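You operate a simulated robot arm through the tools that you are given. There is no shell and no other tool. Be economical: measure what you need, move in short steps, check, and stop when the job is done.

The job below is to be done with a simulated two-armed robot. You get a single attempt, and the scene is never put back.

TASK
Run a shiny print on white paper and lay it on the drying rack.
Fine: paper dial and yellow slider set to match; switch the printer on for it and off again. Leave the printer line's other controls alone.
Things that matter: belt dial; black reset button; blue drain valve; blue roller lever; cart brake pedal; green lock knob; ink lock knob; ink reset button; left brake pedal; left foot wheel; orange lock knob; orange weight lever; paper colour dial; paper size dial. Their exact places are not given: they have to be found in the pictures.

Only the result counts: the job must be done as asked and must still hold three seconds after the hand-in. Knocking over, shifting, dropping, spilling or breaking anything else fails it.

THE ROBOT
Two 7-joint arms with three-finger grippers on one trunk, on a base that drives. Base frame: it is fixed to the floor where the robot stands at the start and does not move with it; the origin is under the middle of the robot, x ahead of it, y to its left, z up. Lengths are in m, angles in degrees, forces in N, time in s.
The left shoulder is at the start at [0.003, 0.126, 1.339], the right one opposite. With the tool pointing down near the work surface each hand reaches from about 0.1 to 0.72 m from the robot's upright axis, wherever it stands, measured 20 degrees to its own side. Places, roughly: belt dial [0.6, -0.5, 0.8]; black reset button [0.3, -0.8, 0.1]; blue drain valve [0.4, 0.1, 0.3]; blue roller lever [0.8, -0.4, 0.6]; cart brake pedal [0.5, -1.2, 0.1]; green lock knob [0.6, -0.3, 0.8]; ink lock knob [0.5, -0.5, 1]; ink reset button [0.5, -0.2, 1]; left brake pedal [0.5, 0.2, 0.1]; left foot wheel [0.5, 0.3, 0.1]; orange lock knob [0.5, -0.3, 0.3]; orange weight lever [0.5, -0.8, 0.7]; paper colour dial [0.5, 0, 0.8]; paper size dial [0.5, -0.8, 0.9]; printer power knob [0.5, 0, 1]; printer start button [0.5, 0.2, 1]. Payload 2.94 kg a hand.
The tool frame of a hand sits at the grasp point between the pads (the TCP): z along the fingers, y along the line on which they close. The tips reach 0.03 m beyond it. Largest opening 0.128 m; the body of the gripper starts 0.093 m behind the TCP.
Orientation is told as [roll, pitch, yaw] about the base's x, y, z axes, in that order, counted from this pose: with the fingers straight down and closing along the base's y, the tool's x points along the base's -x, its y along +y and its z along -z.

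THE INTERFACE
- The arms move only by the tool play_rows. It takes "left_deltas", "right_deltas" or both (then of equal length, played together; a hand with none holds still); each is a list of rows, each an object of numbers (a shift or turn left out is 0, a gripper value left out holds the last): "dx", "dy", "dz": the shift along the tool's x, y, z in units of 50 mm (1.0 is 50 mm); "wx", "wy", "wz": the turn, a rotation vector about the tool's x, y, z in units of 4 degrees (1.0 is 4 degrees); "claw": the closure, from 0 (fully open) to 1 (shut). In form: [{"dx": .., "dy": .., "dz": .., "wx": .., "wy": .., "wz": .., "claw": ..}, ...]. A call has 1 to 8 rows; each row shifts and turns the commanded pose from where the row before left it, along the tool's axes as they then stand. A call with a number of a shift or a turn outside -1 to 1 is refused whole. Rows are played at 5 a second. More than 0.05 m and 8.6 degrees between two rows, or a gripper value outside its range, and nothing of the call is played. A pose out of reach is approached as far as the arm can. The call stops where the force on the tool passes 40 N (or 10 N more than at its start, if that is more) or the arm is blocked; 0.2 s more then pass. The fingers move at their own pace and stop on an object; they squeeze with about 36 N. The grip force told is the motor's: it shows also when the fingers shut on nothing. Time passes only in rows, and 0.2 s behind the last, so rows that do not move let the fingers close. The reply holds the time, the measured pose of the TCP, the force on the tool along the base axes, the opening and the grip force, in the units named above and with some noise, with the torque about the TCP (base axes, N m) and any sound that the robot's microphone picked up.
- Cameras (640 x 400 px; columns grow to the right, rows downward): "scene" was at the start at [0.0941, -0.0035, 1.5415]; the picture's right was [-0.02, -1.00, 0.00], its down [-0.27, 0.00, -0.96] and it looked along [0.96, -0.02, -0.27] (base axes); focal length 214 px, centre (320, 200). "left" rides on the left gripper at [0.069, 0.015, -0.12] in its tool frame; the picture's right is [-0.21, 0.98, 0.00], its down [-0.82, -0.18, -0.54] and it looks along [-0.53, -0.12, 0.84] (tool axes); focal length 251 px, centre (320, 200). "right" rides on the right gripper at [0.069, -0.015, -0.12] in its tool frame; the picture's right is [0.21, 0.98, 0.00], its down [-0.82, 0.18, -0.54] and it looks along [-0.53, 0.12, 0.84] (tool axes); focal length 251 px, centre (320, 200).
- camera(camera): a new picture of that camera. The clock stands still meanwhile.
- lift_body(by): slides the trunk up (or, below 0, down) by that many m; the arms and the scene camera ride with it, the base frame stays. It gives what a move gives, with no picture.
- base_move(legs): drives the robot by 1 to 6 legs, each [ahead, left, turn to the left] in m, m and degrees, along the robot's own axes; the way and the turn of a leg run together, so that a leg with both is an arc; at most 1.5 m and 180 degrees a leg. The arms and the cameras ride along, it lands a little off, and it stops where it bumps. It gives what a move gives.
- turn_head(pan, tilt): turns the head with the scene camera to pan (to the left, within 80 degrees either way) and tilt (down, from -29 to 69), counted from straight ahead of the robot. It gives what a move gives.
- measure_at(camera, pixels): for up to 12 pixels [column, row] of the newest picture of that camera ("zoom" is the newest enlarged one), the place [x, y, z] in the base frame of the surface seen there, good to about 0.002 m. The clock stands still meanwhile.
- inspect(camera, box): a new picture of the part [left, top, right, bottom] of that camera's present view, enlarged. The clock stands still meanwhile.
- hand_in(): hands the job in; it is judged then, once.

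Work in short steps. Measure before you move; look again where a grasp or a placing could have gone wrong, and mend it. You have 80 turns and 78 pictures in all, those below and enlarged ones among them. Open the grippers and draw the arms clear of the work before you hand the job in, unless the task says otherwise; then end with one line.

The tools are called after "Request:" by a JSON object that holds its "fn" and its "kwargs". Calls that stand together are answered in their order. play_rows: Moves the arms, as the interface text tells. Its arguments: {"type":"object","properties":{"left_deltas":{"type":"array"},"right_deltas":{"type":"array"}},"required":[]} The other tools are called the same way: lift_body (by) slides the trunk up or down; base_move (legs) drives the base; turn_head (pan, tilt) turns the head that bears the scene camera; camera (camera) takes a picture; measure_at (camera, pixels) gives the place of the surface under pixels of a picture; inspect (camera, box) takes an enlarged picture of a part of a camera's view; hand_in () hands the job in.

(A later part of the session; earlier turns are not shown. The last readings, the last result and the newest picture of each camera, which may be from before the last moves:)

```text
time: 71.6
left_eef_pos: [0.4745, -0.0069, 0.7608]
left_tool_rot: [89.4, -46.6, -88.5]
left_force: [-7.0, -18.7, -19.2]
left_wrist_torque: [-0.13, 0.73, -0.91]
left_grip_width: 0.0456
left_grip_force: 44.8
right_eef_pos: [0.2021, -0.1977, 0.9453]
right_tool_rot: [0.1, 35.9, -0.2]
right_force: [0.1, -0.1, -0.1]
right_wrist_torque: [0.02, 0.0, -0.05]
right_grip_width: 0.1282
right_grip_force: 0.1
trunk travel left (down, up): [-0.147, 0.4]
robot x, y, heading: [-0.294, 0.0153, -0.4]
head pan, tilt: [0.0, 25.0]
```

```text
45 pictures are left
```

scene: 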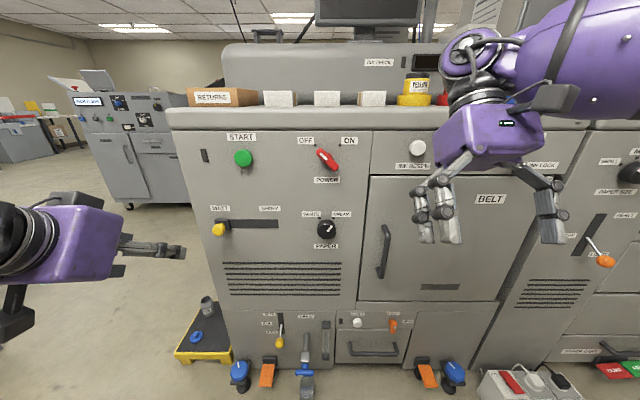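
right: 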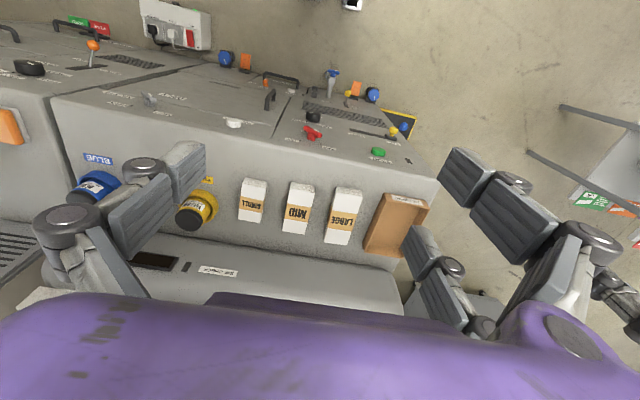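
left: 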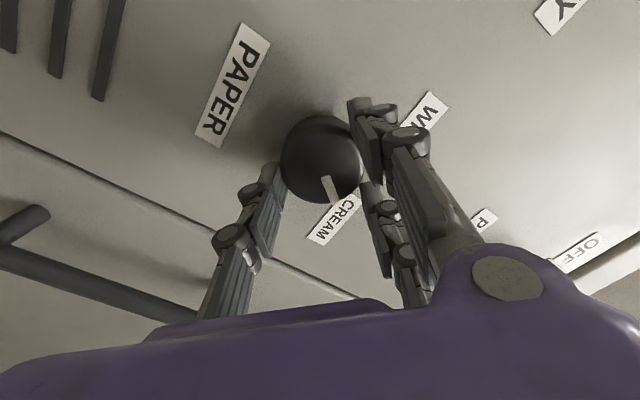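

The dial is gripped (0.0456 m) with a slight sideways load; I ease it by 4 mm along tool y and turn counterclockwise.

Request:
{"fn": "play_rows", "kwargs": {"left_deltas": [{"dy": -0.09}, {"wz": -1}, {"wz": -1}, {"wz": -1}, {"wz": -1}, {"wz": -1}, {"wz": -1}, {"wz": -1}]}}

Request:
{"fn": "camera", "kwargs": {"camera": "left"}}

```text
time: 73.4
left_eef_pos: [0.4738, -0.0061, 0.7624]
left_tool_rot: [90.2, -74.8, -88.8]
left_force: [-6.7, -11.7, -5.0]
left_wrist_torque: [0.0, 0.93, 0.04]
left_grip_width: 0.0449
left_grip_force: 44.9
right_eef_pos: [0.2019, -0.197, 0.947]
right_tool_rot: [0.3, 35.7, 0.0]
right_force: [-0.2, 0.7, 0.4]
right_wrist_torque: [-0.01, 0.05, -0.03]
right_grip_width: 0.128
right_grip_force: 0.1
trunk travel left (down, up): [-0.147, 0.4]
robot x, y, heading: [-0.2967, 0.0158, -0.1]
head pan, tilt: [0.0, 25.0]
```

```text
44 pictures are left
```

left: 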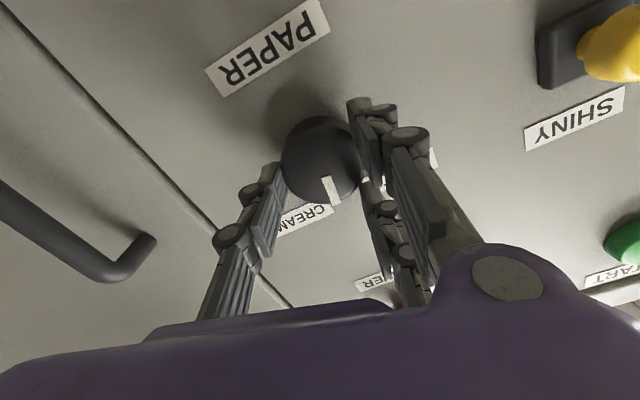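

The mark stays fixed relative to the fingers, so the dial turns along. I continue by 60°.

Request:
{"fn": "play_rows", "kwargs": {"left_deltas": [{"wz": -1}, {"wz": -1}, {"wz": -1}, {"wz": -1}, {"wz": -1}, {"wz": -1}, {"wz": -1}, {"wz": -1}]}}

Request:
{"fn": "play_rows", "kwargs": {"left_deltas": [{"wz": -1}, {"wz": -1}, {"wz": -1}, {"wz": -1}, {"wz": -1}, {"wz": -1}, {"wz": -0.5}]}}

Request:
{"fn": "camera", "kwargs": {"camera": "left"}}

Request:
{"fn": "inspect", "kwargs": {"camera": "scene", "box": [280, 200, 370, 260]}}

```text
time: 75.2
left_eef_pos: [0.4738, -0.0047, 0.7635]
left_tool_rot: [-90.4, -73.3, 91.7]
left_force: [1.0, -2.9, 5.5]
left_wrist_torque: [-0.03, 0.14, -0.13]
left_grip_width: 0.0449
left_grip_force: 45.2
right_eef_pos: [0.2017, -0.1966, 0.9454]
right_tool_rot: [0.1, 35.8, -0.1]
right_force: [0.4, 0.0, -0.6]
right_wrist_torque: [0.03, 0.02, -0.02]
right_grip_width: 0.1282
right_grip_force: 0.1
trunk travel left (down, up): [-0.147, 0.4]
robot x, y, heading: [-0.2947, 0.0175, -0.3]
head pan, tilt: [0.0, 25.0]
```

```text
time: 76.8
left_eef_pos: [0.4717, -0.004, 0.7616]
left_tool_rot: [-90.0, -47.3, 91.3]
left_force: [-10.2, -0.9, 3.9]
left_wrist_torque: [0.8, -0.18, -0.13]
left_grip_width: 0.0438
left_grip_force: 44.6
right_eef_pos: [0.2, -0.1959, 0.947]
right_tool_rot: [0.2, 35.8, -0.1]
right_force: [0.1, 0.4, 0.2]
right_wrist_torque: [-0.06, -0.02, -0.01]
right_grip_width: 0.128
right_grip_force: 0.1
trunk travel left (down, up): [-0.147, 0.4]
robot x, y, heading: [-0.2955, 0.0158, -0.2]
head pan, tilt: [0.0, 25.0]
```

```text
43 pictures are left
```

left: 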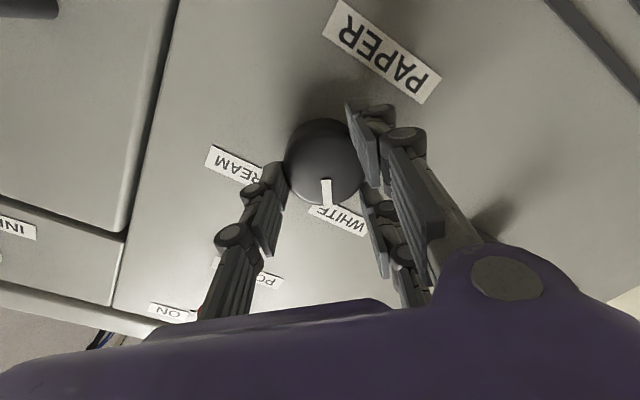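

```text
6.67 times, centred on (325, 230) of scene
```

zoom: 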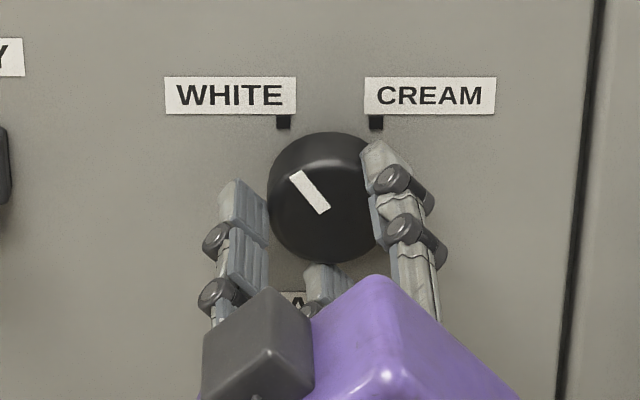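

The mark points at WHITE. I release, back off and go up 0.203 m to the power lever; the hand's present turn already lies across that lever.

Request:
{"fn": "play_rows", "kwargs": {"left_deltas": [{"claw": 0.5}, {"dz": 0}, {"dz": -0.9}, {"dz": -0.9}]}}

Request:
{"fn": "play_rows", "kwargs": {"left_deltas": [{"dx": -0.6, "dy": -0.55}, {"dx": -0.6, "dy": -0.55}, {"dx": -0.6, "dy": -0.55}, {"dx": -0.6, "dy": -0.55}, {"dx": -0.6, "dy": -0.55}]}}

Request:
{"fn": "inspect", "kwargs": {"camera": "scene", "box": [195, 120, 370, 260]}}

Request:
{"fn": "camera", "kwargs": {"camera": "left"}}

```text
time: 77.8
left_eef_pos: [0.3863, -0.0017, 0.7609]
left_tool_rot: [-90.6, -48.5, 92.0]
left_force: [0.0, -0.4, 0.1]
left_wrist_torque: [0.0, 0.02, -0.02]
left_grip_width: 0.0641
left_grip_force: 0.0
right_eef_pos: [0.2006, -0.1965, 0.9468]
right_tool_rot: [0.1, 35.7, -0.1]
right_force: [0.1, 0.7, 0.3]
right_wrist_torque: [-0.02, -0.03, -0.03]
right_grip_width: 0.128
right_grip_force: 0.0
trunk travel left (down, up): [-0.147, 0.4]
robot x, y, heading: [-0.296, 0.017, -0.1]
head pan, tilt: [0.0, 25.0]
```

```text
time: 79.0
left_eef_pos: [0.3838, -0.0051, 0.9642]
left_tool_rot: [-89.7, -47.3, 91.2]
left_force: [1.2, 0.4, -0.1]
left_wrist_torque: [-0.04, -0.02, -0.02]
left_grip_width: 0.0638
left_grip_force: 0.1
right_eef_pos: [0.201, -0.1961, 0.9467]
right_tool_rot: [0.1, 35.8, -0.1]
right_force: [0.5, -0.6, -0.2]
right_wrist_torque: [0.02, -0.03, -0.02]
right_grip_width: 0.128
right_grip_force: 0.0
trunk travel left (down, up): [-0.147, 0.4]
robot x, y, heading: [-0.2934, 0.0144, -0.1]
head pan, tilt: [0.0, 25.0]
```

```text
2.86 times, centred on (282, 190) of scene
```

zoom: 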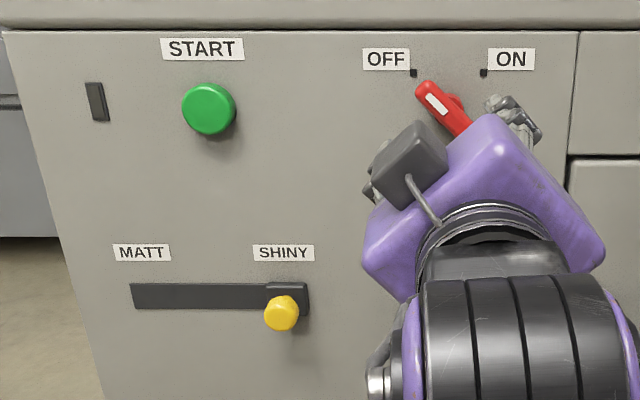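

```text
40 pictures are left
```

left: 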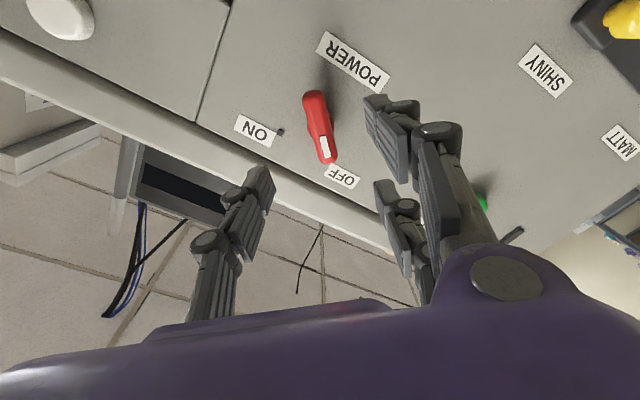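

Fingers straddle the lever well. I advance, close, and check.

Request:
{"fn": "play_rows", "kwargs": {"left_deltas": [{"dz": 0.9}, {"dz": 0.92}, {"claw": 1}, {"dz": 0}, {"dz": 0}]}}

Request:
{"fn": "play_rows", "kwargs": {"left_deltas": [{"wz": 1}, {"wz": 1}, {"wz": 1}, {"wz": 1}, {"wz": 1}, {"wz": 1}, {"wz": 1}, {"wz": 1}]}}

Request:
{"fn": "camera", "kwargs": {"camera": "left"}}

```text
time: 80.2
left_eef_pos: [0.4751, -0.0046, 0.964]
left_tool_rot: [-89.8, -47.4, 91.3]
left_force: [-4.1, 3.1, -2.0]
left_wrist_torque: [0.02, 0.15, -0.07]
left_grip_width: 0.0198
left_grip_force: 44.6
right_eef_pos: [0.2015, -0.1956, 0.9462]
right_tool_rot: [0.0, 35.8, -0.1]
right_force: [-0.1, -0.9, -0.6]
right_wrist_torque: [0.01, 0.0, 0.01]
right_grip_width: 0.128
right_grip_force: 0.1
trunk travel left (down, up): [-0.147, 0.4]
robot x, y, heading: [-0.2918, 0.018, -0.4]
head pan, tilt: [0.0, 25.0]
```

```text
time: 82.0
left_eef_pos: [0.4748, -0.003, 0.964]
left_tool_rot: [-89.1, -79.5, 90.5]
left_force: [-10.1, 10.4, -14.4]
left_wrist_torque: [-0.04, -0.97, 0.16]
left_grip_width: 0.0199
left_grip_force: 44.9
right_eef_pos: [0.2016, -0.1957, 0.9468]
right_tool_rot: [0.0, 35.9, -0.1]
right_force: [-1.0, -0.3, -0.1]
right_wrist_torque: [-0.02, -0.03, 0.01]
right_grip_width: 0.1279
right_grip_force: 0.0
trunk travel left (down, up): [-0.147, 0.4]
robot x, y, heading: [-0.2948, 0.0158, 0.1]
head pan, tilt: [0.0, 25.0]
```

```text
39 pictures are left
```

left: 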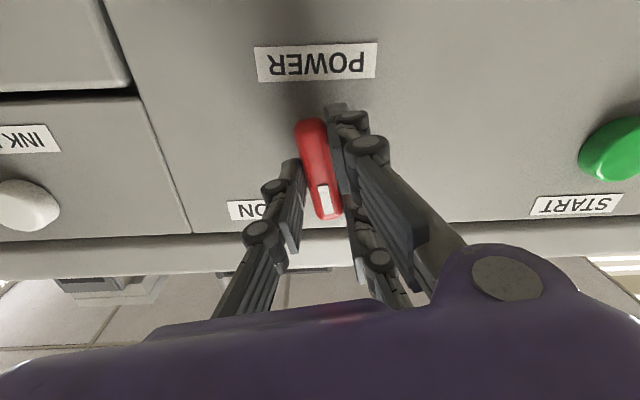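

The lever turns with the hand. I continue 56° more to ON.

Request:
{"fn": "play_rows", "kwargs": {"left_deltas": [{"wz": 1, "dx": 0.05, "dy": 0.03}, {"wz": 1}, {"wz": 1}, {"wz": 1}, {"wz": 1}, {"wz": 1}, {"wz": 1}, {"wz": 1}]}}

Request:
{"fn": "play_rows", "kwargs": {"left_deltas": [{"wz": 1}, {"wz": 1}, {"wz": 1}, {"wz": 1}, {"wz": 1}, {"wz": 1}]}}

Request:
{"fn": "camera", "kwargs": {"camera": "left"}}

```text
time: 83.8
left_eef_pos: [0.4755, -0.003, 0.9634]
left_tool_rot: [90.4, -68.7, -89.1]
left_force: [18.0, 10.1, 16.1]
left_wrist_torque: [-0.02, -1.29, -0.43]
left_grip_width: 0.0198
left_grip_force: 44.5
right_eef_pos: [0.2029, -0.1951, 0.9473]
right_tool_rot: [0.0, 35.8, -0.2]
right_force: [-0.4, 0.2, -0.6]
right_wrist_torque: [0.02, -0.02, 0.04]
right_grip_width: 0.1277
right_grip_force: 0.1
trunk travel left (down, up): [-0.147, 0.4]
robot x, y, heading: [-0.2942, 0.0175, -0.3]
head pan, tilt: [0.0, 25.0]
```

```text
time: 85.2
left_eef_pos: [0.4753, -0.0012, 0.9635]
left_tool_rot: [90.3, -44.8, -88.9]
left_force: [17.7, 12.8, 21.8]
left_wrist_torque: [-0.56, -1.2, -0.53]
left_grip_width: 0.0199
left_grip_force: 45.4
right_eef_pos: [0.2016, -0.1954, 0.9472]
right_tool_rot: [0.0, 35.8, -0.1]
right_force: [0.3, 0.1, 0.7]
right_wrist_torque: [0.01, -0.02, -0.01]
right_grip_width: 0.1282
right_grip_force: 0.0
trunk travel left (down, up): [-0.147, 0.4]
robot x, y, heading: [-0.2943, 0.0168, 0.1]
head pan, tilt: [0.0, 25.0]
```

```text
38 pictures are left
```

left: 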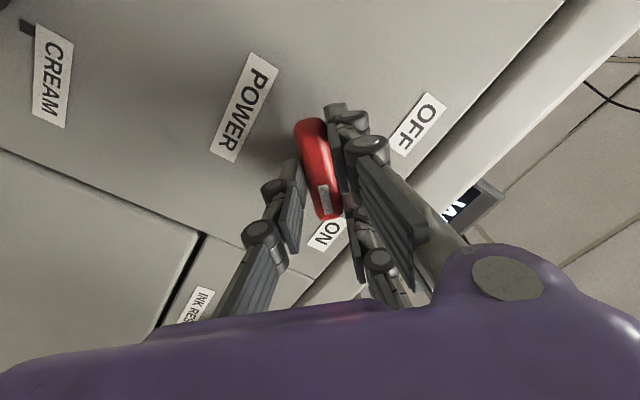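

The lever is at ON and the monitor has lit up. I release, back off and look.

Request:
{"fn": "play_rows", "kwargs": {"left_deltas": [{"claw": 0.5}, {"dz": 0}, {"dz": -0.9}, {"dz": -0.9}, {"dx": 0.562, "dy": 0.584, "claw": 1}, {"dx": 0.562, "dy": 0.584}, {"dx": 0.562, "dy": 0.584}, {"dx": 0.562, "dy": 0.584}]}}

Request:
{"fn": "play_rows", "kwargs": {"left_deltas": [{"dx": 0.562, "dy": 0.584}]}}

Request:
{"fn": "turn_head", "kwargs": {"pan": 0, "tilt": 5}}

Request:
{"fn": "camera", "kwargs": {"camera": "scene"}}

Request:
{"fn": "inspect", "kwargs": {"camera": "scene", "box": [200, 80, 400, 300]}}

```text
time: 87.0
left_eef_pos: [0.3806, 0.157, 0.9661]
left_tool_rot: [89.9, -44.6, -88.7]
left_force: [-0.8, 0.3, 0.8]
left_wrist_torque: [-0.01, -0.03, -0.05]
left_grip_width: 0.0001
left_grip_force: 3.0
right_eef_pos: [0.2014, -0.1952, 0.9472]
right_tool_rot: [-0.1, 35.8, -0.2]
right_force: [-0.5, 0.2, -0.4]
right_wrist_torque: [-0.04, 0.01, 0.0]
right_grip_width: 0.1281
right_grip_force: 0.0
trunk travel left (down, up): [-0.147, 0.4]
robot x, y, heading: [-0.2933, 0.0193, -0.4]
head pan, tilt: [0.0, 25.0]
```

```text
time: 87.4
left_eef_pos: [0.3799, 0.1964, 0.967]
left_tool_rot: [90.0, -44.7, -88.7]
left_force: [0.1, 0.0, 0.2]
left_wrist_torque: [-0.02, -0.01, -0.06]
left_grip_width: 0.0003
left_grip_force: 3.1
right_eef_pos: [0.2019, -0.1942, 0.9474]
right_tool_rot: [0.0, 35.9, -0.2]
right_force: [0.3, 0.7, 0.0]
right_wrist_torque: [-0.03, 0.03, 0.01]
right_grip_width: 0.1279
right_grip_force: 0.0
trunk travel left (down, up): [-0.147, 0.4]
robot x, y, heading: [-0.2972, 0.0146, -0.2]
head pan, tilt: [0.0, 25.0]
```

```text
time: 88.3
left_eef_pos: [0.3807, 0.1961, 0.9677]
left_tool_rot: [90.0, -44.6, -88.7]
left_force: [-0.4, -0.3, 0.4]
left_wrist_torque: [-0.01, 0.02, 0.0]
left_grip_width: 0.0
left_grip_force: 2.0
right_eef_pos: [0.2019, -0.1964, 0.9463]
right_tool_rot: [0.1, 35.8, -0.2]
right_force: [-0.2, -1.0, -0.8]
right_wrist_torque: [0.01, -0.01, -0.03]
right_grip_width: 0.1282
right_grip_force: 0.1
trunk travel left (down, up): [-0.147, 0.4]
robot x, y, heading: [-0.2917, 0.0195, -0.1]
head pan, tilt: [0.0, 5.0]
```

```text
37 pictures are left
```

scene: 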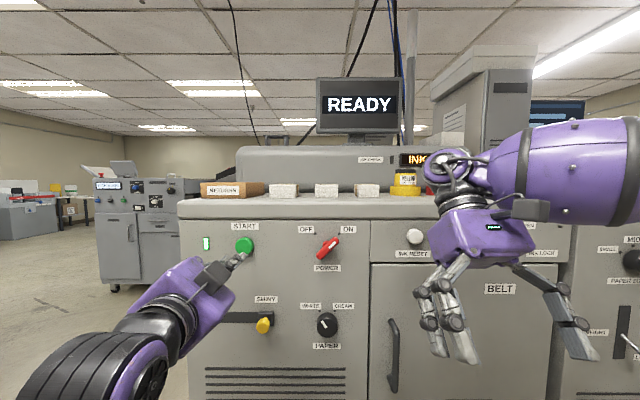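

```text
1.82 times, centred on (300, 190) of scene
```

zoom: 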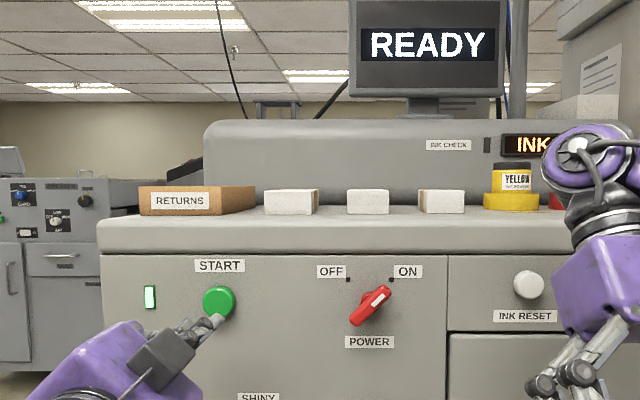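

Monitor reads READY. I press START: approach to contact at TCP x about 0.477 and a little more.

Request:
{"fn": "play_rows", "kwargs": {"left_deltas": [{"dx": 0.06, "dy": 0.1, "dz": 0.8}, {"dz": 0.9}, {"dz": 0.2}, {"dz": 0.15}, {"dz": 0.1}]}}

Request:
{"fn": "camera", "kwargs": {"camera": "scene"}}

```text
time: 89.5
left_eef_pos: [0.4883, 0.2037, 0.9693]
left_tool_rot: [90.0, -44.8, -88.5]
left_force: [0.4, -0.1, 0.2]
left_wrist_torque: [0.02, 0.02, -0.01]
left_grip_width: 0.0
left_grip_force: 3.1
right_eef_pos: [0.2015, -0.1966, 0.9476]
right_tool_rot: [0.1, 35.8, 0.0]
right_force: [-0.1, -0.8, -0.3]
right_wrist_torque: [0.01, -0.02, -0.03]
right_grip_width: 0.1281
right_grip_force: 0.0
trunk travel left (down, up): [-0.147, 0.4]
robot x, y, heading: [-0.2986, 0.0153, -0.1]
head pan, tilt: [0.0, 5.0]
```

```text
35 pictures are left
```

scene: 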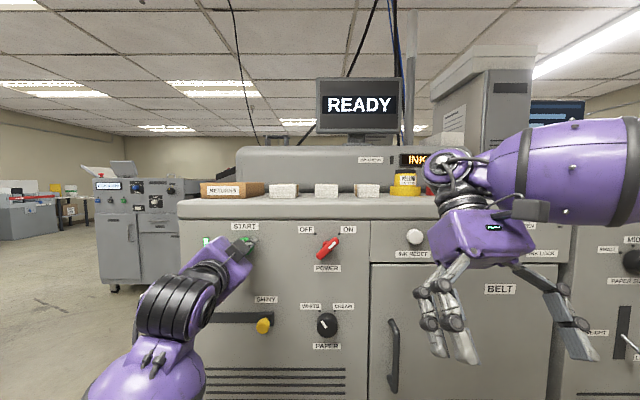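

No contact force and still READY. I push further in small steps.

Request:
{"fn": "play_rows", "kwargs": {"left_deltas": [{"dz": 0.08}, {"dz": 0.08}, {"dz": 0.08}, {"dz": 0.08}]}}

Request:
{"fn": "camera", "kwargs": {"camera": "left"}}

```text
time: 90.5
left_eef_pos: [0.5012, 0.2041, 0.9704]
left_tool_rot: [90.0, -44.7, -88.7]
left_force: [-24.5, -1.3, -7.0]
left_wrist_torque: [0.03, 0.27, 0.08]
left_grip_width: 0.006
left_grip_force: 2.2
right_eef_pos: [0.1998, -0.196, 0.9461]
right_tool_rot: [0.1, 35.7, -0.1]
right_force: [-0.1, -1.3, -0.6]
right_wrist_torque: [-0.03, 0.03, 0.0]
right_grip_width: 0.1282
right_grip_force: 0.0
trunk travel left (down, up): [-0.147, 0.4]
robot x, y, heading: [-0.2908, 0.017, 0.0]
head pan, tilt: [0.0, 5.0]
heard: click
```

```text
34 pictures are left
```

left: 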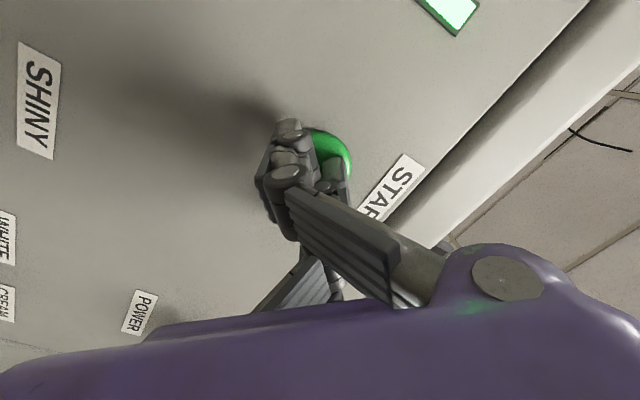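

A click was heard. I back off and look at the monitor.

Request:
{"fn": "play_rows", "kwargs": {"left_deltas": [{"dz": -0.6}, {"dz": -0.9}, {"dz": -0.9}, {"dz": 0}, {"dz": 0}, {"dz": 0}]}}

Request:
{"fn": "camera", "kwargs": {"camera": "scene"}}

```text
time: 91.9
left_eef_pos: [0.3811, 0.201, 0.9692]
left_tool_rot: [89.9, -44.6, -88.7]
left_force: [-0.2, 0.3, 0.1]
left_wrist_torque: [0.02, 0.01, -0.02]
left_grip_width: 0.0002
left_grip_force: 2.8
right_eef_pos: [0.2014, -0.1963, 0.947]
right_tool_rot: [-0.1, 35.9, -0.1]
right_force: [-0.3, 0.0, 0.2]
right_wrist_torque: [0.0, 0.02, 0.0]
right_grip_width: 0.1282
right_grip_force: 0.0
trunk travel left (down, up): [-0.147, 0.4]
robot x, y, heading: [-0.2914, 0.0143, 0.4]
head pan, tilt: [0.0, 5.0]
```

```text
33 pictures are left
```

scene: 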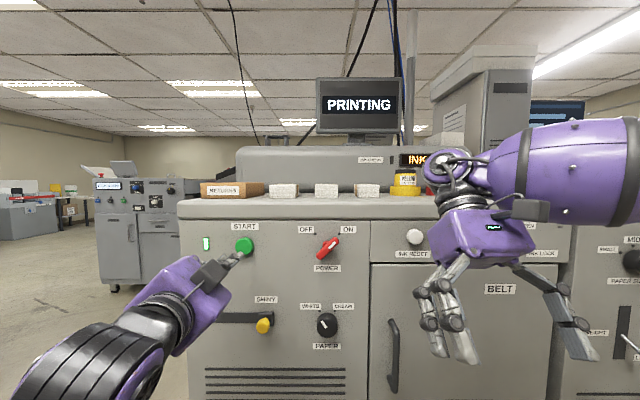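

PRINTING. Meanwhile I return to the front of the power lever with fingers half open and wait.

Request:
{"fn": "play_rows", "kwargs": {"left_deltas": [{"dx": -0.572, "dy": -0.59, "claw": 0.5}, {"dx": -0.572, "dy": -0.59}, {"dx": -0.572, "dy": -0.59}, {"dx": -0.572, "dy": -0.59}, {"dx": -0.572, "dy": -0.59}, {"dz": 0}, {"dz": 0}, {"dz": 0}]}}

Request:
{"fn": "play_rows", "kwargs": {"left_deltas": [{"dz": 0}, {"dz": 0}, {"dz": 0}, {"dz": 0}, {"dz": 0}, {"dz": 0}, {"dz": 0}, {"dz": 0}]}}

Request:
{"fn": "play_rows", "kwargs": {"left_deltas": [{"dz": 0}, {"dz": 0}, {"dz": 0}, {"dz": 0}, {"dz": 0}, {"dz": 0}, {"dz": 0}, {"dz": 0}]}}

Request:
{"fn": "camera", "kwargs": {"camera": "scene"}}

```text
time: 93.7
left_eef_pos: [0.3898, -0.0027, 0.9634]
left_tool_rot: [90.1, -44.6, -88.6]
left_force: [0.0, 0.8, 0.3]
left_wrist_torque: [0.03, 0.03, 0.01]
left_grip_width: 0.0639
left_grip_force: 0.0
right_eef_pos: [0.201, -0.1964, 0.9473]
right_tool_rot: [0.1, 35.9, -0.1]
right_force: [0.5, -0.2, 0.1]
right_wrist_torque: [-0.04, 0.03, 0.01]
right_grip_width: 0.1284
right_grip_force: 0.1
trunk travel left (down, up): [-0.147, 0.4]
robot x, y, heading: [-0.2902, 0.0152, -0.2]
head pan, tilt: [0.0, 5.0]
```

```text
time: 95.5
left_eef_pos: [0.3884, -0.0031, 0.9631]
left_tool_rot: [89.9, -44.6, -88.7]
left_force: [-0.4, 0.2, 0.2]
left_wrist_torque: [0.03, 0.01, 0.02]
left_grip_width: 0.064
left_grip_force: 0.1
right_eef_pos: [0.2017, -0.1947, 0.9469]
right_tool_rot: [0.1, 35.8, -0.2]
right_force: [1.0, -1.0, 1.1]
right_wrist_torque: [0.02, -0.01, 0.01]
right_grip_width: 0.1282
right_grip_force: 0.0
trunk travel left (down, up): [-0.147, 0.4]
robot x, y, heading: [-0.2929, 0.0168, -0.1]
head pan, tilt: [0.0, 5.0]
```

```text
time: 97.3
left_eef_pos: [0.3892, -0.003, 0.9633]
left_tool_rot: [89.8, -44.6, -88.7]
left_force: [-0.1, 1.1, 0.1]
left_wrist_torque: [0.01, -0.01, 0.02]
left_grip_width: 0.0639
left_grip_force: 0.1
right_eef_pos: [0.201, -0.195, 0.9475]
right_tool_rot: [0.1, 35.9, 0.0]
right_force: [0.1, -0.1, -0.3]
right_wrist_torque: [-0.01, 0.0, 0.04]
right_grip_width: 0.1279
right_grip_force: 0.0
trunk travel left (down, up): [-0.147, 0.4]
robot x, y, heading: [-0.2945, 0.0181, 0.1]
head pan, tilt: [0.0, 5.0]
```

```text
32 pictures are left
```

scene: 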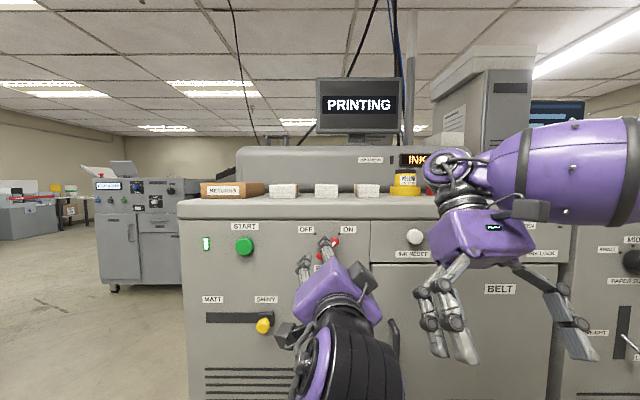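

Still PRINTING; I wait a few more seconds.

Request:
{"fn": "play_rows", "kwargs": {"left_deltas": [{"dz": 0}, {"dz": 0}, {"dz": 0}, {"dz": 0}, {"dz": 0}, {"dz": 0}, {"dz": 0}, {"dz": 0}]}}

Request:
{"fn": "play_rows", "kwargs": {"left_deltas": [{"dz": 0}, {"dz": 0}, {"dz": 0}, {"dz": 0}, {"dz": 0}, {"dz": 0}, {"dz": 0}, {"dz": 0}]}}

Request:
{"fn": "play_rows", "kwargs": {"left_deltas": [{"dz": 0}, {"dz": 0}, {"dz": 0}, {"dz": 0}, {"dz": 0}, {"dz": 0}, {"dz": 0}, {"dz": 0}]}}

Request:
{"fn": "play_rows", "kwargs": {"left_deltas": [{"dz": 0}, {"dz": 0}, {"dz": 0}, {"dz": 0}, {"dz": 0}, {"dz": 0}, {"dz": 0}, {"dz": 0}]}}

Request:
{"fn": "camera", "kwargs": {"camera": "scene"}}

```text
time: 99.1
left_eef_pos: [0.3888, -0.0031, 0.9627]
left_tool_rot: [89.9, -44.6, -88.7]
left_force: [-0.6, 0.4, 0.8]
left_wrist_torque: [-0.03, 0.03, -0.02]
left_grip_width: 0.0639
left_grip_force: 0.1
right_eef_pos: [0.201, -0.1958, 0.9466]
right_tool_rot: [0.1, 35.9, -0.2]
right_force: [-0.5, 0.3, -0.7]
right_wrist_torque: [0.0, 0.02, -0.01]
right_grip_width: 0.128
right_grip_force: 0.1
trunk travel left (down, up): [-0.147, 0.4]
robot x, y, heading: [-0.2939, 0.0196, -0.1]
head pan, tilt: [0.0, 5.0]
```

```text
time: 100.9
left_eef_pos: [0.3894, -0.0027, 0.9645]
left_tool_rot: [89.8, -44.7, -88.8]
left_force: [-0.2, -0.4, -0.3]
left_wrist_torque: [0.0, -0.02, 0.01]
left_grip_width: 0.0639
left_grip_force: 0.1
right_eef_pos: [0.2027, -0.1957, 0.9465]
right_tool_rot: [0.1, 35.8, -0.1]
right_force: [0.0, 0.0, 1.0]
right_wrist_torque: [0.0, 0.04, 0.01]
right_grip_width: 0.1281
right_grip_force: 0.0
trunk travel left (down, up): [-0.147, 0.4]
robot x, y, heading: [-0.2947, 0.0171, -0.1]
head pan, tilt: [0.0, 5.0]
```

```text
time: 102.7
left_eef_pos: [0.3876, -0.0026, 0.9639]
left_tool_rot: [89.8, -44.6, -88.7]
left_force: [-0.1, 0.2, 0.1]
left_wrist_torque: [0.0, 0.01, 0.0]
left_grip_width: 0.0641
left_grip_force: 0.1
right_eef_pos: [0.2012, -0.1963, 0.9464]
right_tool_rot: [0.1, 35.7, -0.1]
right_force: [0.1, -0.5, 0.2]
right_wrist_torque: [-0.02, 0.0, 0.03]
right_grip_width: 0.1281
right_grip_force: 0.1
trunk travel left (down, up): [-0.147, 0.4]
robot x, y, heading: [-0.2938, 0.0163, -0.1]
head pan, tilt: [0.0, 5.0]
```

```text
time: 104.5
left_eef_pos: [0.3886, -0.0031, 0.9646]
left_tool_rot: [89.9, -44.6, -88.7]
left_force: [-0.5, 0.8, -0.4]
left_wrist_torque: [0.03, -0.02, -0.03]
left_grip_width: 0.064
left_grip_force: 0.0
right_eef_pos: [0.2009, -0.1965, 0.9471]
right_tool_rot: [0.0, 35.8, -0.1]
right_force: [0.9, 0.3, 0.4]
right_wrist_torque: [0.02, -0.02, 0.01]
right_grip_width: 0.1278
right_grip_force: 0.0
trunk travel left (down, up): [-0.147, 0.4]
robot x, y, heading: [-0.2918, 0.0161, 0.0]
head pan, tilt: [0.0, 5.0]
```

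```text
31 pictures are left
```

scene: 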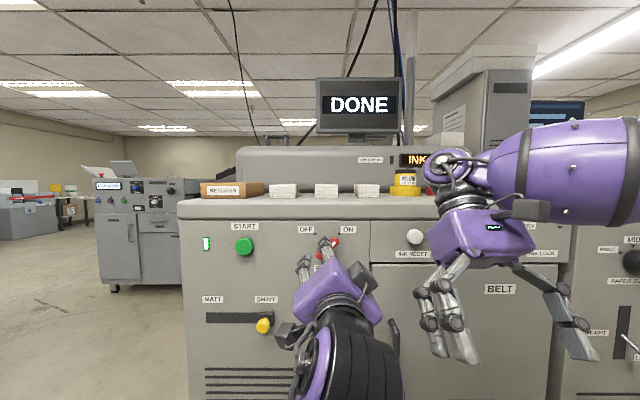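

DONE. I grip the lever and turn it back 88° to OFF.

Request:
{"fn": "play_rows", "kwargs": {"left_deltas": [{"dz": 0.85}, {"dz": 0.87}, {"claw": 1}, {"dz": 0}, {"dz": 0}]}}

Request:
{"fn": "play_rows", "kwargs": {"left_deltas": [{"wz": -1}, {"wz": -1}, {"wz": -1}, {"wz": -1}, {"wz": -1}, {"wz": -1}, {"wz": -1}, {"wz": -1}]}}

Request:
{"fn": "play_rows", "kwargs": {"left_deltas": [{"wz": -1}, {"wz": -1}, {"wz": -1}, {"wz": -1}, {"wz": -1}, {"wz": -1}, {"wz": -1}, {"wz": -1}]}}

Request:
{"fn": "play_rows", "kwargs": {"left_deltas": [{"wz": -1}, {"wz": -1}, {"wz": -1}, {"wz": -1}, {"wz": -1}, {"wz": -1}, {"wz": -0.5}]}}

Request:
{"fn": "camera", "kwargs": {"camera": "left"}}

```text
time: 105.7
left_eef_pos: [0.4758, -0.001, 0.9643]
left_tool_rot: [90.0, -44.7, -88.6]
left_force: [0.0, -2.1, -1.1]
left_wrist_torque: [-0.63, 0.11, -0.15]
left_grip_width: 0.02
left_grip_force: 44.6
right_eef_pos: [0.2018, -0.1972, 0.9468]
right_tool_rot: [0.1, 35.8, -0.1]
right_force: [0.2, 0.8, 0.6]
right_wrist_torque: [-0.01, 0.01, 0.0]
right_grip_width: 0.1282
right_grip_force: 0.1
trunk travel left (down, up): [-0.147, 0.4]
robot x, y, heading: [-0.2948, 0.0154, 0.0]
head pan, tilt: [0.0, 5.0]
```

```text
time: 107.5
left_eef_pos: [0.4753, -0.003, 0.9629]
left_tool_rot: [89.1, -76.8, -88.0]
left_force: [-5.3, -8.2, -9.7]
left_wrist_torque: [0.07, 1.6, -0.05]
left_grip_width: 0.02
left_grip_force: 44.6
right_eef_pos: [0.201, -0.1976, 0.9462]
right_tool_rot: [0.1, 35.7, -0.1]
right_force: [-0.4, 0.9, -0.3]
right_wrist_torque: [0.02, 0.0, 0.02]
right_grip_width: 0.1281
right_grip_force: 0.2
trunk travel left (down, up): [-0.147, 0.4]
robot x, y, heading: [-0.2951, 0.0184, -0.3]
head pan, tilt: [0.0, 5.0]
```

```text
time: 109.3
left_eef_pos: [0.4745, -0.004, 0.9637]
left_tool_rot: [-89.5, -71.3, 90.7]
left_force: [-1.4, -15.2, -10.0]
left_wrist_torque: [-0.02, 1.34, -0.91]
left_grip_width: 0.02
left_grip_force: 44.8
right_eef_pos: [0.2024, -0.1983, 0.9458]
right_tool_rot: [0.2, 35.9, 0.0]
right_force: [-0.2, -0.2, -0.1]
right_wrist_torque: [0.02, 0.04, 0.04]
right_grip_width: 0.1279
right_grip_force: 0.2
trunk travel left (down, up): [-0.147, 0.4]
robot x, y, heading: [-0.2939, 0.0154, 0.1]
head pan, tilt: [0.0, 5.0]
```

```text
time: 110.9
left_eef_pos: [0.4754, -0.0045, 0.9641]
left_tool_rot: [-89.9, -45.4, 91.1]
left_force: [3.7, -19.6, -5.2]
left_wrist_torque: [0.02, 0.85, -1.27]
left_grip_width: 0.0198
left_grip_force: 44.9
right_eef_pos: [0.2024, -0.1977, 0.9459]
right_tool_rot: [0.1, 35.8, 0.0]
right_force: [-0.5, -0.1, -0.2]
right_wrist_torque: [0.01, 0.0, -0.02]
right_grip_width: 0.128
right_grip_force: 0.1
trunk travel left (down, up): [-0.147, 0.4]
robot x, y, heading: [-0.2946, 0.0201, -0.3]
head pan, tilt: [0.0, 5.0]
```

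```text
30 pictures are left
```

left: 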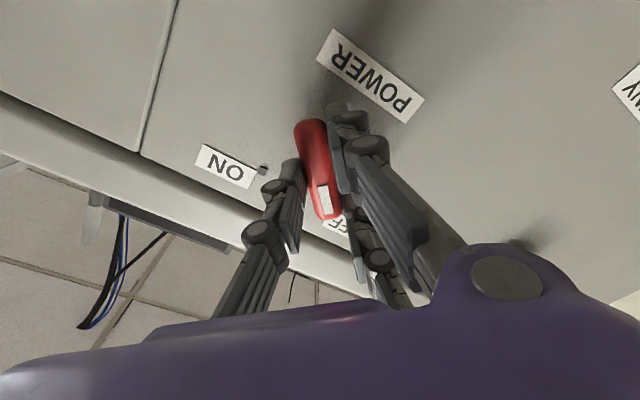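

The lever points to OFF. I release, retreat, and turn the hand back while checking the panel.

Request:
{"fn": "play_rows", "kwargs": {"left_deltas": [{"claw": 0.5}, {"dz": 0}, {"dz": -0.9}, {"dz": -1}, {"wz": 1}, {"wz": 1}, {"wz": 1}, {"wz": 1}]}}

Request:
{"fn": "base_move", "kwargs": {"legs": [[-0.25, 0, 0]]}}

Request:
{"fn": "play_rows", "kwargs": {"left_deltas": [{"wz": 1}, {"wz": 1}, {"wz": 1}, {"wz": 1}, {"wz": 1}, {"wz": 1}, {"wz": 1}]}}

Request:
{"fn": "camera", "kwargs": {"camera": "scene"}}

```text
time: 112.7
left_eef_pos: [0.3792, -0.0043, 0.9642]
left_tool_rot: [-89.9, -61.5, 91.1]
left_force: [0.8, -0.9, 0.1]
left_wrist_torque: [-0.03, -0.03, -0.06]
left_grip_width: 0.0639
left_grip_force: 0.2
right_eef_pos: [0.2015, -0.1955, 0.9478]
right_tool_rot: [0.1, 35.8, 0.0]
right_force: [0.2, -1.3, -0.2]
right_wrist_torque: [0.01, 0.01, 0.01]
right_grip_width: 0.128
right_grip_force: 0.1
trunk travel left (down, up): [-0.147, 0.4]
robot x, y, heading: [-0.2894, 0.019, -0.3]
head pan, tilt: [0.0, 5.0]
```

```text
time: 114.5
left_eef_pos: [0.13, -0.0047, 0.9647]
left_tool_rot: [-90.0, -61.4, 91.3]
left_force: [0.5, 0.7, 1.0]
left_wrist_torque: [0.01, -0.02, 0.0]
left_grip_width: 0.064
left_grip_force: 0.1
right_eef_pos: [-0.0474, -0.1959, 0.9466]
right_tool_rot: [0.1, 35.8, -0.1]
right_force: [-0.5, 0.6, 0.1]
right_wrist_torque: [-0.02, -0.04, 0.0]
right_grip_width: 0.1282
right_grip_force: 0.1
trunk travel left (down, up): [-0.147, 0.4]
robot x, y, heading: [-0.5438, 0.018, -0.1]
head pan, tilt: [0.0, 5.0]
```

```text
time: 116.1
left_eef_pos: [0.1312, -0.003, 0.9643]
left_tool_rot: [-85.0, -89.4, 86.3]
left_force: [0.4, -0.1, 0.2]
left_wrist_torque: [0.01, 0.01, -0.03]
left_grip_width: 0.0641
left_grip_force: 0.0
right_eef_pos: [-0.0459, -0.1952, 0.9472]
right_tool_rot: [0.1, 35.8, 0.0]
right_force: [0.3, 0.7, -0.5]
right_wrist_torque: [-0.01, -0.04, -0.01]
right_grip_width: 0.128
right_grip_force: 0.1
trunk travel left (down, up): [-0.147, 0.4]
robot x, y, heading: [-0.5413, 0.0168, -0.2]
head pan, tilt: [0.0, 5.0]
```

```text
29 pictures are left
```

scene: 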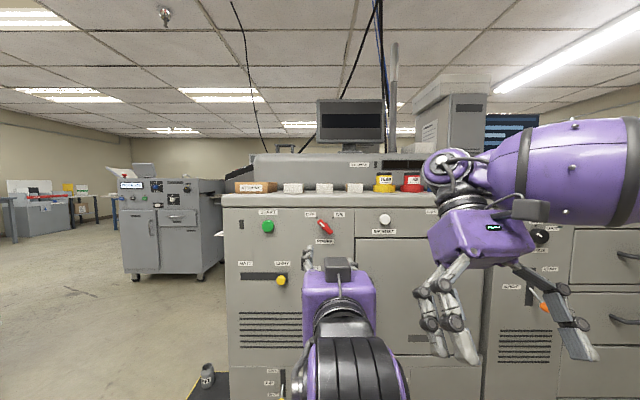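

The monitor is dark and the lever is at OFF. I drive left and look at the side with the tray to plan the approach.

Request:
{"fn": "base_move", "kwargs": {"legs": [[0, 1.0, 0], [0.3, 0, -50]]}}

Request:
{"fn": "turn_head", "kwargs": {"pan": 15, "tilt": 25}}

Request:
{"fn": "camera", "kwargs": {"camera": "scene"}}

```text
time: 122.2
left_eef_pos: [0.1288, 0.7136, 0.9636]
left_tool_rot: [-83.6, -89.3, 85.2]
left_force: [-0.2, -0.7, 0.2]
left_wrist_torque: [-0.01, -0.04, -0.02]
left_grip_width: 0.064
left_grip_force: 0.0
right_eef_pos: [-0.0469, 0.5184, 0.9469]
right_tool_rot: [0.1, 35.7, 0.2]
right_force: [-0.2, -0.2, -0.9]
right_wrist_torque: [0.01, 0.02, 0.01]
right_grip_width: 0.1281
right_grip_force: 0.0
trunk travel left (down, up): [-0.147, 0.4]
robot x, y, heading: [-0.5422, 0.7291, 0.4]
head pan, tilt: [0.0, 5.0]
stopped in leg 1: the robot was blocked; the commanded pose is now the measured one
```

```text
time: 123.1
left_eef_pos: [0.1291, 0.7123, 0.9638]
left_tool_rot: [-84.2, -89.3, 85.9]
left_force: [0.2, 1.0, -0.2]
left_wrist_torque: [-0.04, 0.0, 0.0]
left_grip_width: 0.0639
left_grip_force: 0.1
right_eef_pos: [-0.0473, 0.5178, 0.9467]
right_tool_rot: [0.1, 35.8, 0.4]
right_force: [0.2, -0.2, 0.2]
right_wrist_torque: [-0.01, 0.01, -0.01]
right_grip_width: 0.1282
right_grip_force: 0.2
trunk travel left (down, up): [-0.147, 0.4]
robot x, y, heading: [-0.5422, 0.7263, 0.2]
head pan, tilt: [15.0, 25.0]
```

```text
28 pictures are left
```

scene: 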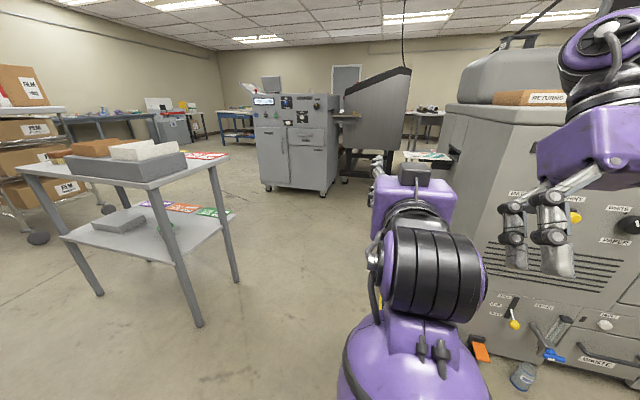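

The move was blocked at y 0.73, perhaps by the dustpan. I look left to check it, and note the print at (430,155) on the tray.

Request:
{"fn": "turn_head", "kwargs": {"pan": 75, "tilt": 50}}

Request:
{"fn": "camera", "kwargs": {"camera": "scene"}}

```text
time: 124.4
left_eef_pos: [0.1308, 0.7121, 0.9642]
left_tool_rot: [-83.3, -89.4, 84.9]
left_force: [0.1, 0.2, 0.7]
left_wrist_torque: [0.02, -0.03, -0.03]
left_grip_width: 0.064
left_grip_force: 0.1
right_eef_pos: [-0.0468, 0.519, 0.9459]
right_tool_rot: [0.1, 35.8, 0.3]
right_force: [-1.0, -0.1, 0.3]
right_wrist_torque: [0.01, 0.01, 0.01]
right_grip_width: 0.1282
right_grip_force: 0.0
trunk travel left (down, up): [-0.147, 0.4]
robot x, y, heading: [-0.5436, 0.7264, 0.5]
head pan, tilt: [75.0, 50.0]
```

```text
27 pictures are left
```

scene: 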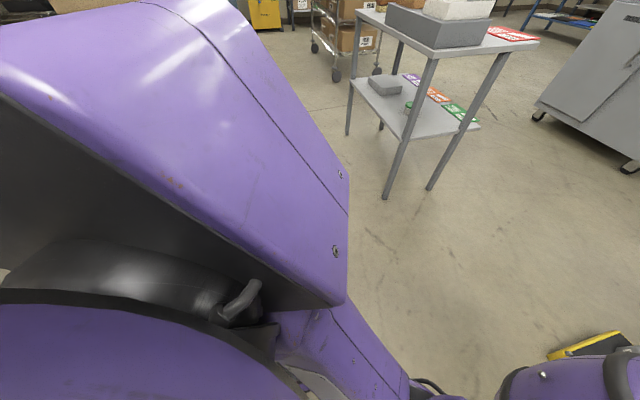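

The dustpan is hidden behind the arm; I move away forward along the known free spot (-0.29, 0.9) and then turn right to look at the tray side.

Request:
{"fn": "base_move", "kwargs": {"legs": [[0.25, 0, 0], [0, 0.2, 0], [0, 0, -40]]}}

Request:
{"fn": "turn_head", "kwargs": {"pan": 10, "tilt": 25}}

Request:
{"fn": "camera", "kwargs": {"camera": "scene"}}

```text
time: 130.0
left_eef_pos: [0.2107, 0.4841, 0.9638]
left_tool_rot: [-84.6, -89.3, 46.0]
left_force: [0.0, -0.2, 0.2]
left_wrist_torque: [0.04, -0.02, 0.05]
left_grip_width: 0.0641
left_grip_force: 0.1
right_eef_pos: [-0.0481, 0.4498, 0.9466]
right_tool_rot: [0.2, 35.8, -39.9]
right_force: [-0.5, -0.5, 0.4]
right_wrist_torque: [-0.05, -0.02, 0.02]
right_grip_width: 0.128
right_grip_force: 0.1
trunk travel left (down, up): [-0.147, 0.4]
robot x, y, heading: [-0.2915, 0.9304, -39.8]
head pan, tilt: [75.0, 50.0]
```

```text
time: 131.4
left_eef_pos: [0.2105, 0.4842, 0.9645]
left_tool_rot: [-86.4, -89.3, 48.0]
left_force: [0.1, -0.4, -0.1]
left_wrist_torque: [0.0, -0.03, 0.03]
left_grip_width: 0.0639
left_grip_force: 0.1
right_eef_pos: [-0.05, 0.45, 0.9467]
right_tool_rot: [0.1, 35.8, -39.8]
right_force: [0.0, 0.2, 0.8]
right_wrist_torque: [-0.02, -0.03, -0.02]
right_grip_width: 0.1282
right_grip_force: 0.0
trunk travel left (down, up): [-0.147, 0.4]
robot x, y, heading: [-0.2948, 0.9296, -39.9]
head pan, tilt: [10.0, 25.0]
```

```text
26 pictures are left
```

scene: 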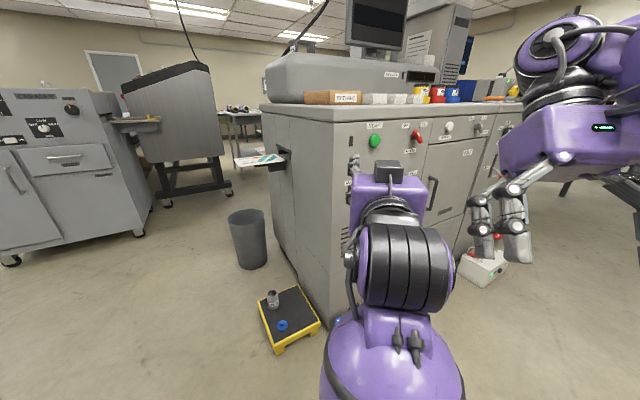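

I measure the print, tray, bin, waste tray and neighbouring machine, and zoom in on the print.

Request:
{"fn": "measure_at", "kwargs": {"camera": "scene", "pixels": [[245, 213], [268, 262], [233, 215], [264, 213], [258, 312], [290, 290], [318, 322], [145, 125], [138, 232], [5, 262], [226, 180], [165, 203]]}}

Request:
{"fn": "inspect", "kwargs": {"camera": "scene", "box": [215, 130, 315, 192]}}

Request:
{"fn": "measure_at", "kwargs": {"camera": "zoom", "pixels": [[125, 185], [230, 235], [275, 150], [340, 190], [350, 160], [430, 180], [430, 240], [250, 190]]}}

```text
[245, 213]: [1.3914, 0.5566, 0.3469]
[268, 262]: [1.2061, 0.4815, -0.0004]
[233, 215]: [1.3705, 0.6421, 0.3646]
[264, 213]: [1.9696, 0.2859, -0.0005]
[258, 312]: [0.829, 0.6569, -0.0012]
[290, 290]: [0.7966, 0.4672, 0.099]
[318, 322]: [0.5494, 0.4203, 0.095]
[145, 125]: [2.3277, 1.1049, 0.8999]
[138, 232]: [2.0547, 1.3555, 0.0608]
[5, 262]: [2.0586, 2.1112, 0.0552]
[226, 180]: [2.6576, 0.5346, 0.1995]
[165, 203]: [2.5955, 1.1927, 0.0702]
```

```text
6.40 times, centred on (265, 161) of scene
```

zoom: 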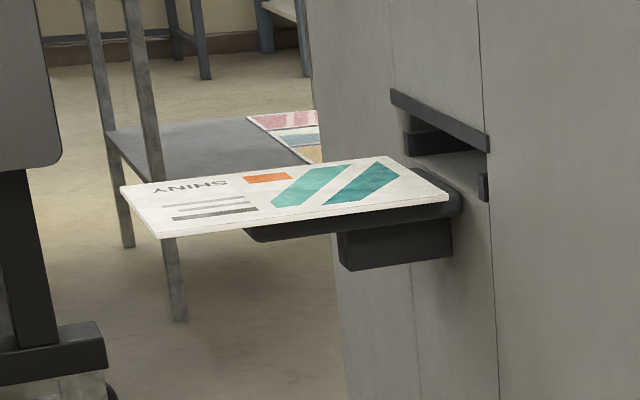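

```text
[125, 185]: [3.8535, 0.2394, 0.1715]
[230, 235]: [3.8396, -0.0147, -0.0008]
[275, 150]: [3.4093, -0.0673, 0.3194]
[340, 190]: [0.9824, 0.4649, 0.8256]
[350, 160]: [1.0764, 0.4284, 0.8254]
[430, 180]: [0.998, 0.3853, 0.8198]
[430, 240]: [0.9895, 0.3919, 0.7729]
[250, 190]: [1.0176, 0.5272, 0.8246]
```

The SHINY print lies on the tray (z 0.825, x≈0.94–1.10, y≈0.40–0.61), overhanging outward. I set one trunk height for both jobs (+0.15), then drive to about (1.08, 1.2) and face -y.

Request:
{"fn": "lift_body", "kwargs": {"by": 0.15}}

Request:
{"fn": "base_move", "kwargs": {"legs": [[0, 0, 39.9], [1.37, 0.27, 0], [0, 0, -90]]}}

Request:
{"fn": "turn_head", "kwargs": {"pan": 0, "tilt": 30}}

Request:
{"fn": "camera", "kwargs": {"camera": "scene"}}

```text
time: 133.1
left_eef_pos: [0.2126, 0.4823, 1.1142]
left_tool_rot: [-79.6, -89.5, 41.0]
left_force: [0.1, 1.0, -0.2]
left_wrist_torque: [-0.03, 0.0, 0.0]
left_grip_width: 0.0638
left_grip_force: 0.1
right_eef_pos: [-0.0492, 0.4491, 1.0954]
right_tool_rot: [0.1, 35.9, -39.9]
right_force: [-0.1, 0.1, 0.0]
right_wrist_torque: [0.01, 0.01, -0.02]
right_grip_width: 0.1281
right_grip_force: 0.0
trunk travel left (down, up): [-0.297, 0.25]
robot x, y, heading: [-0.2957, 0.9289, -39.6]
head pan, tilt: [10.0, 25.0]
```

```text
time: 145.8
left_eef_pos: [1.0706, 0.5451, 1.114]
left_tool_rot: [-84.5, -89.4, -2.6]
left_force: [0.7, 0.6, -0.2]
left_wrist_torque: [0.01, -0.04, 0.02]
left_grip_width: 0.0638
left_grip_force: 0.0
right_eef_pos: [0.8707, 0.7163, 1.0973]
right_tool_rot: [0.1, 35.7, -88.3]
right_force: [-0.6, 0.5, -0.8]
right_wrist_torque: [0.02, 0.0, 0.02]
right_grip_width: 0.128
right_grip_force: 0.0
trunk travel left (down, up): [-0.297, 0.25]
robot x, y, heading: [1.0669, 1.2208, -88.2]
head pan, tilt: [10.0, 25.0]
```

```text
time: 146.5
left_eef_pos: [1.0703, 0.5446, 1.1138]
left_tool_rot: [-84.6, -89.3, -2.3]
left_force: [0.5, 0.4, 0.2]
left_wrist_torque: [-0.02, 0.04, 0.01]
left_grip_width: 0.064
left_grip_force: 0.0
right_eef_pos: [0.8712, 0.7173, 1.0962]
right_tool_rot: [0.1, 35.9, -88.3]
right_force: [-0.6, -0.1, 0.1]
right_wrist_torque: [0.01, 0.02, -0.01]
right_grip_width: 0.1279
right_grip_force: 0.0
trunk travel left (down, up): [-0.297, 0.25]
robot x, y, heading: [1.0676, 1.2187, -88.3]
head pan, tilt: [0.0, 30.0]
```

```text
24 pictures are left
```

scene: 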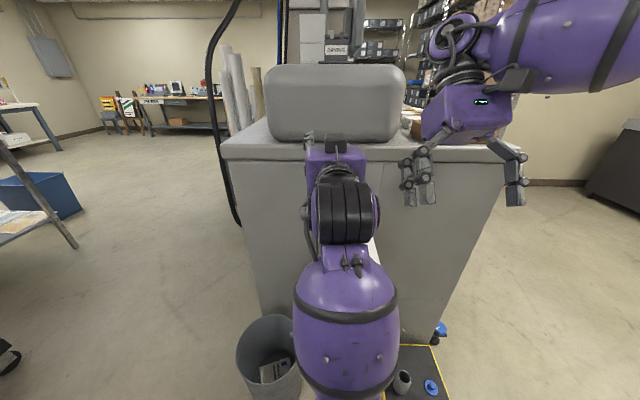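

The lift is a clean vertical slide. The bin at (270,360) and waste tray are clear. I roll the hand 90° so the fingers close vertically.

Request:
{"fn": "play_rows", "kwargs": {"left_deltas": [{"wz": -1}, {"wz": -1}, {"wz": -1}, {"wz": -1}, {"wz": -1}, {"wz": -1}, {"wz": -1}, {"wz": -1}]}}

Request:
{"fn": "play_rows", "kwargs": {"left_deltas": [{"wz": -1}, {"wz": -1}, {"wz": -1}, {"wz": -1}, {"wz": -1}, {"wz": -1}, {"wz": -1}, {"wz": -1}]}}

Request:
{"fn": "play_rows", "kwargs": {"left_deltas": [{"wz": -1}, {"wz": -1}, {"wz": -1}, {"wz": -1}, {"wz": -1}, {"wz": -1}, {"wz": -0.4}]}}

Request:
{"fn": "camera", "kwargs": {"camera": "left"}}

```text
time: 148.3
left_eef_pos: [1.0696, 0.545, 1.1137]
left_tool_rot: [-89.9, -57.3, 3.0]
left_force: [0.7, -0.1, -0.1]
left_wrist_torque: [0.01, 0.01, -0.05]
left_grip_width: 0.0641
left_grip_force: 0.0
right_eef_pos: [0.8719, 0.7168, 1.097]
right_tool_rot: [0.2, 35.8, -88.3]
right_force: [-0.3, 0.7, -0.9]
right_wrist_torque: [0.03, 0.0, 0.01]
right_grip_width: 0.1282
right_grip_force: 0.1
trunk travel left (down, up): [-0.297, 0.25]
robot x, y, heading: [1.0686, 1.2169, -88.4]
head pan, tilt: [0.0, 30.0]
```

```text
time: 150.1
left_eef_pos: [1.0701, 0.5445, 1.1137]
left_tool_rot: [-89.9, -25.4, 3.0]
left_force: [-0.4, 0.6, -0.6]
left_wrist_torque: [0.0, 0.02, -0.02]
left_grip_width: 0.0638
left_grip_force: 0.1
right_eef_pos: [0.8727, 0.7158, 1.0965]
right_tool_rot: [0.1, 35.9, -88.3]
right_force: [0.4, -0.4, -0.8]
right_wrist_torque: [-0.04, -0.02, 0.01]
right_grip_width: 0.1279
right_grip_force: 0.1
trunk travel left (down, up): [-0.297, 0.25]
robot x, y, heading: [1.072, 1.2168, -88.3]
head pan, tilt: [0.0, 30.0]
```

```text
time: 151.7
left_eef_pos: [1.0694, 0.5463, 1.1146]
left_tool_rot: [-89.9, 0.3, 3.1]
left_force: [-0.6, 0.0, -0.2]
left_wrist_torque: [0.01, -0.01, 0.01]
left_grip_width: 0.0638
left_grip_force: 0.1
right_eef_pos: [0.8724, 0.7164, 1.0966]
right_tool_rot: [0.1, 35.8, -88.4]
right_force: [-0.1, -0.3, 0.9]
right_wrist_torque: [0.01, 0.0, -0.01]
right_grip_width: 0.1279
right_grip_force: 0.1
trunk travel left (down, up): [-0.297, 0.25]
robot x, y, heading: [1.066, 1.2181, -87.8]
head pan, tilt: [0.0, 30.0]
```

```text
23 pictures are left
```

left: 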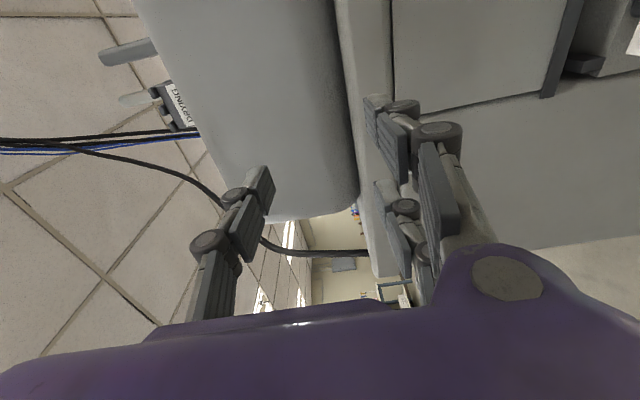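

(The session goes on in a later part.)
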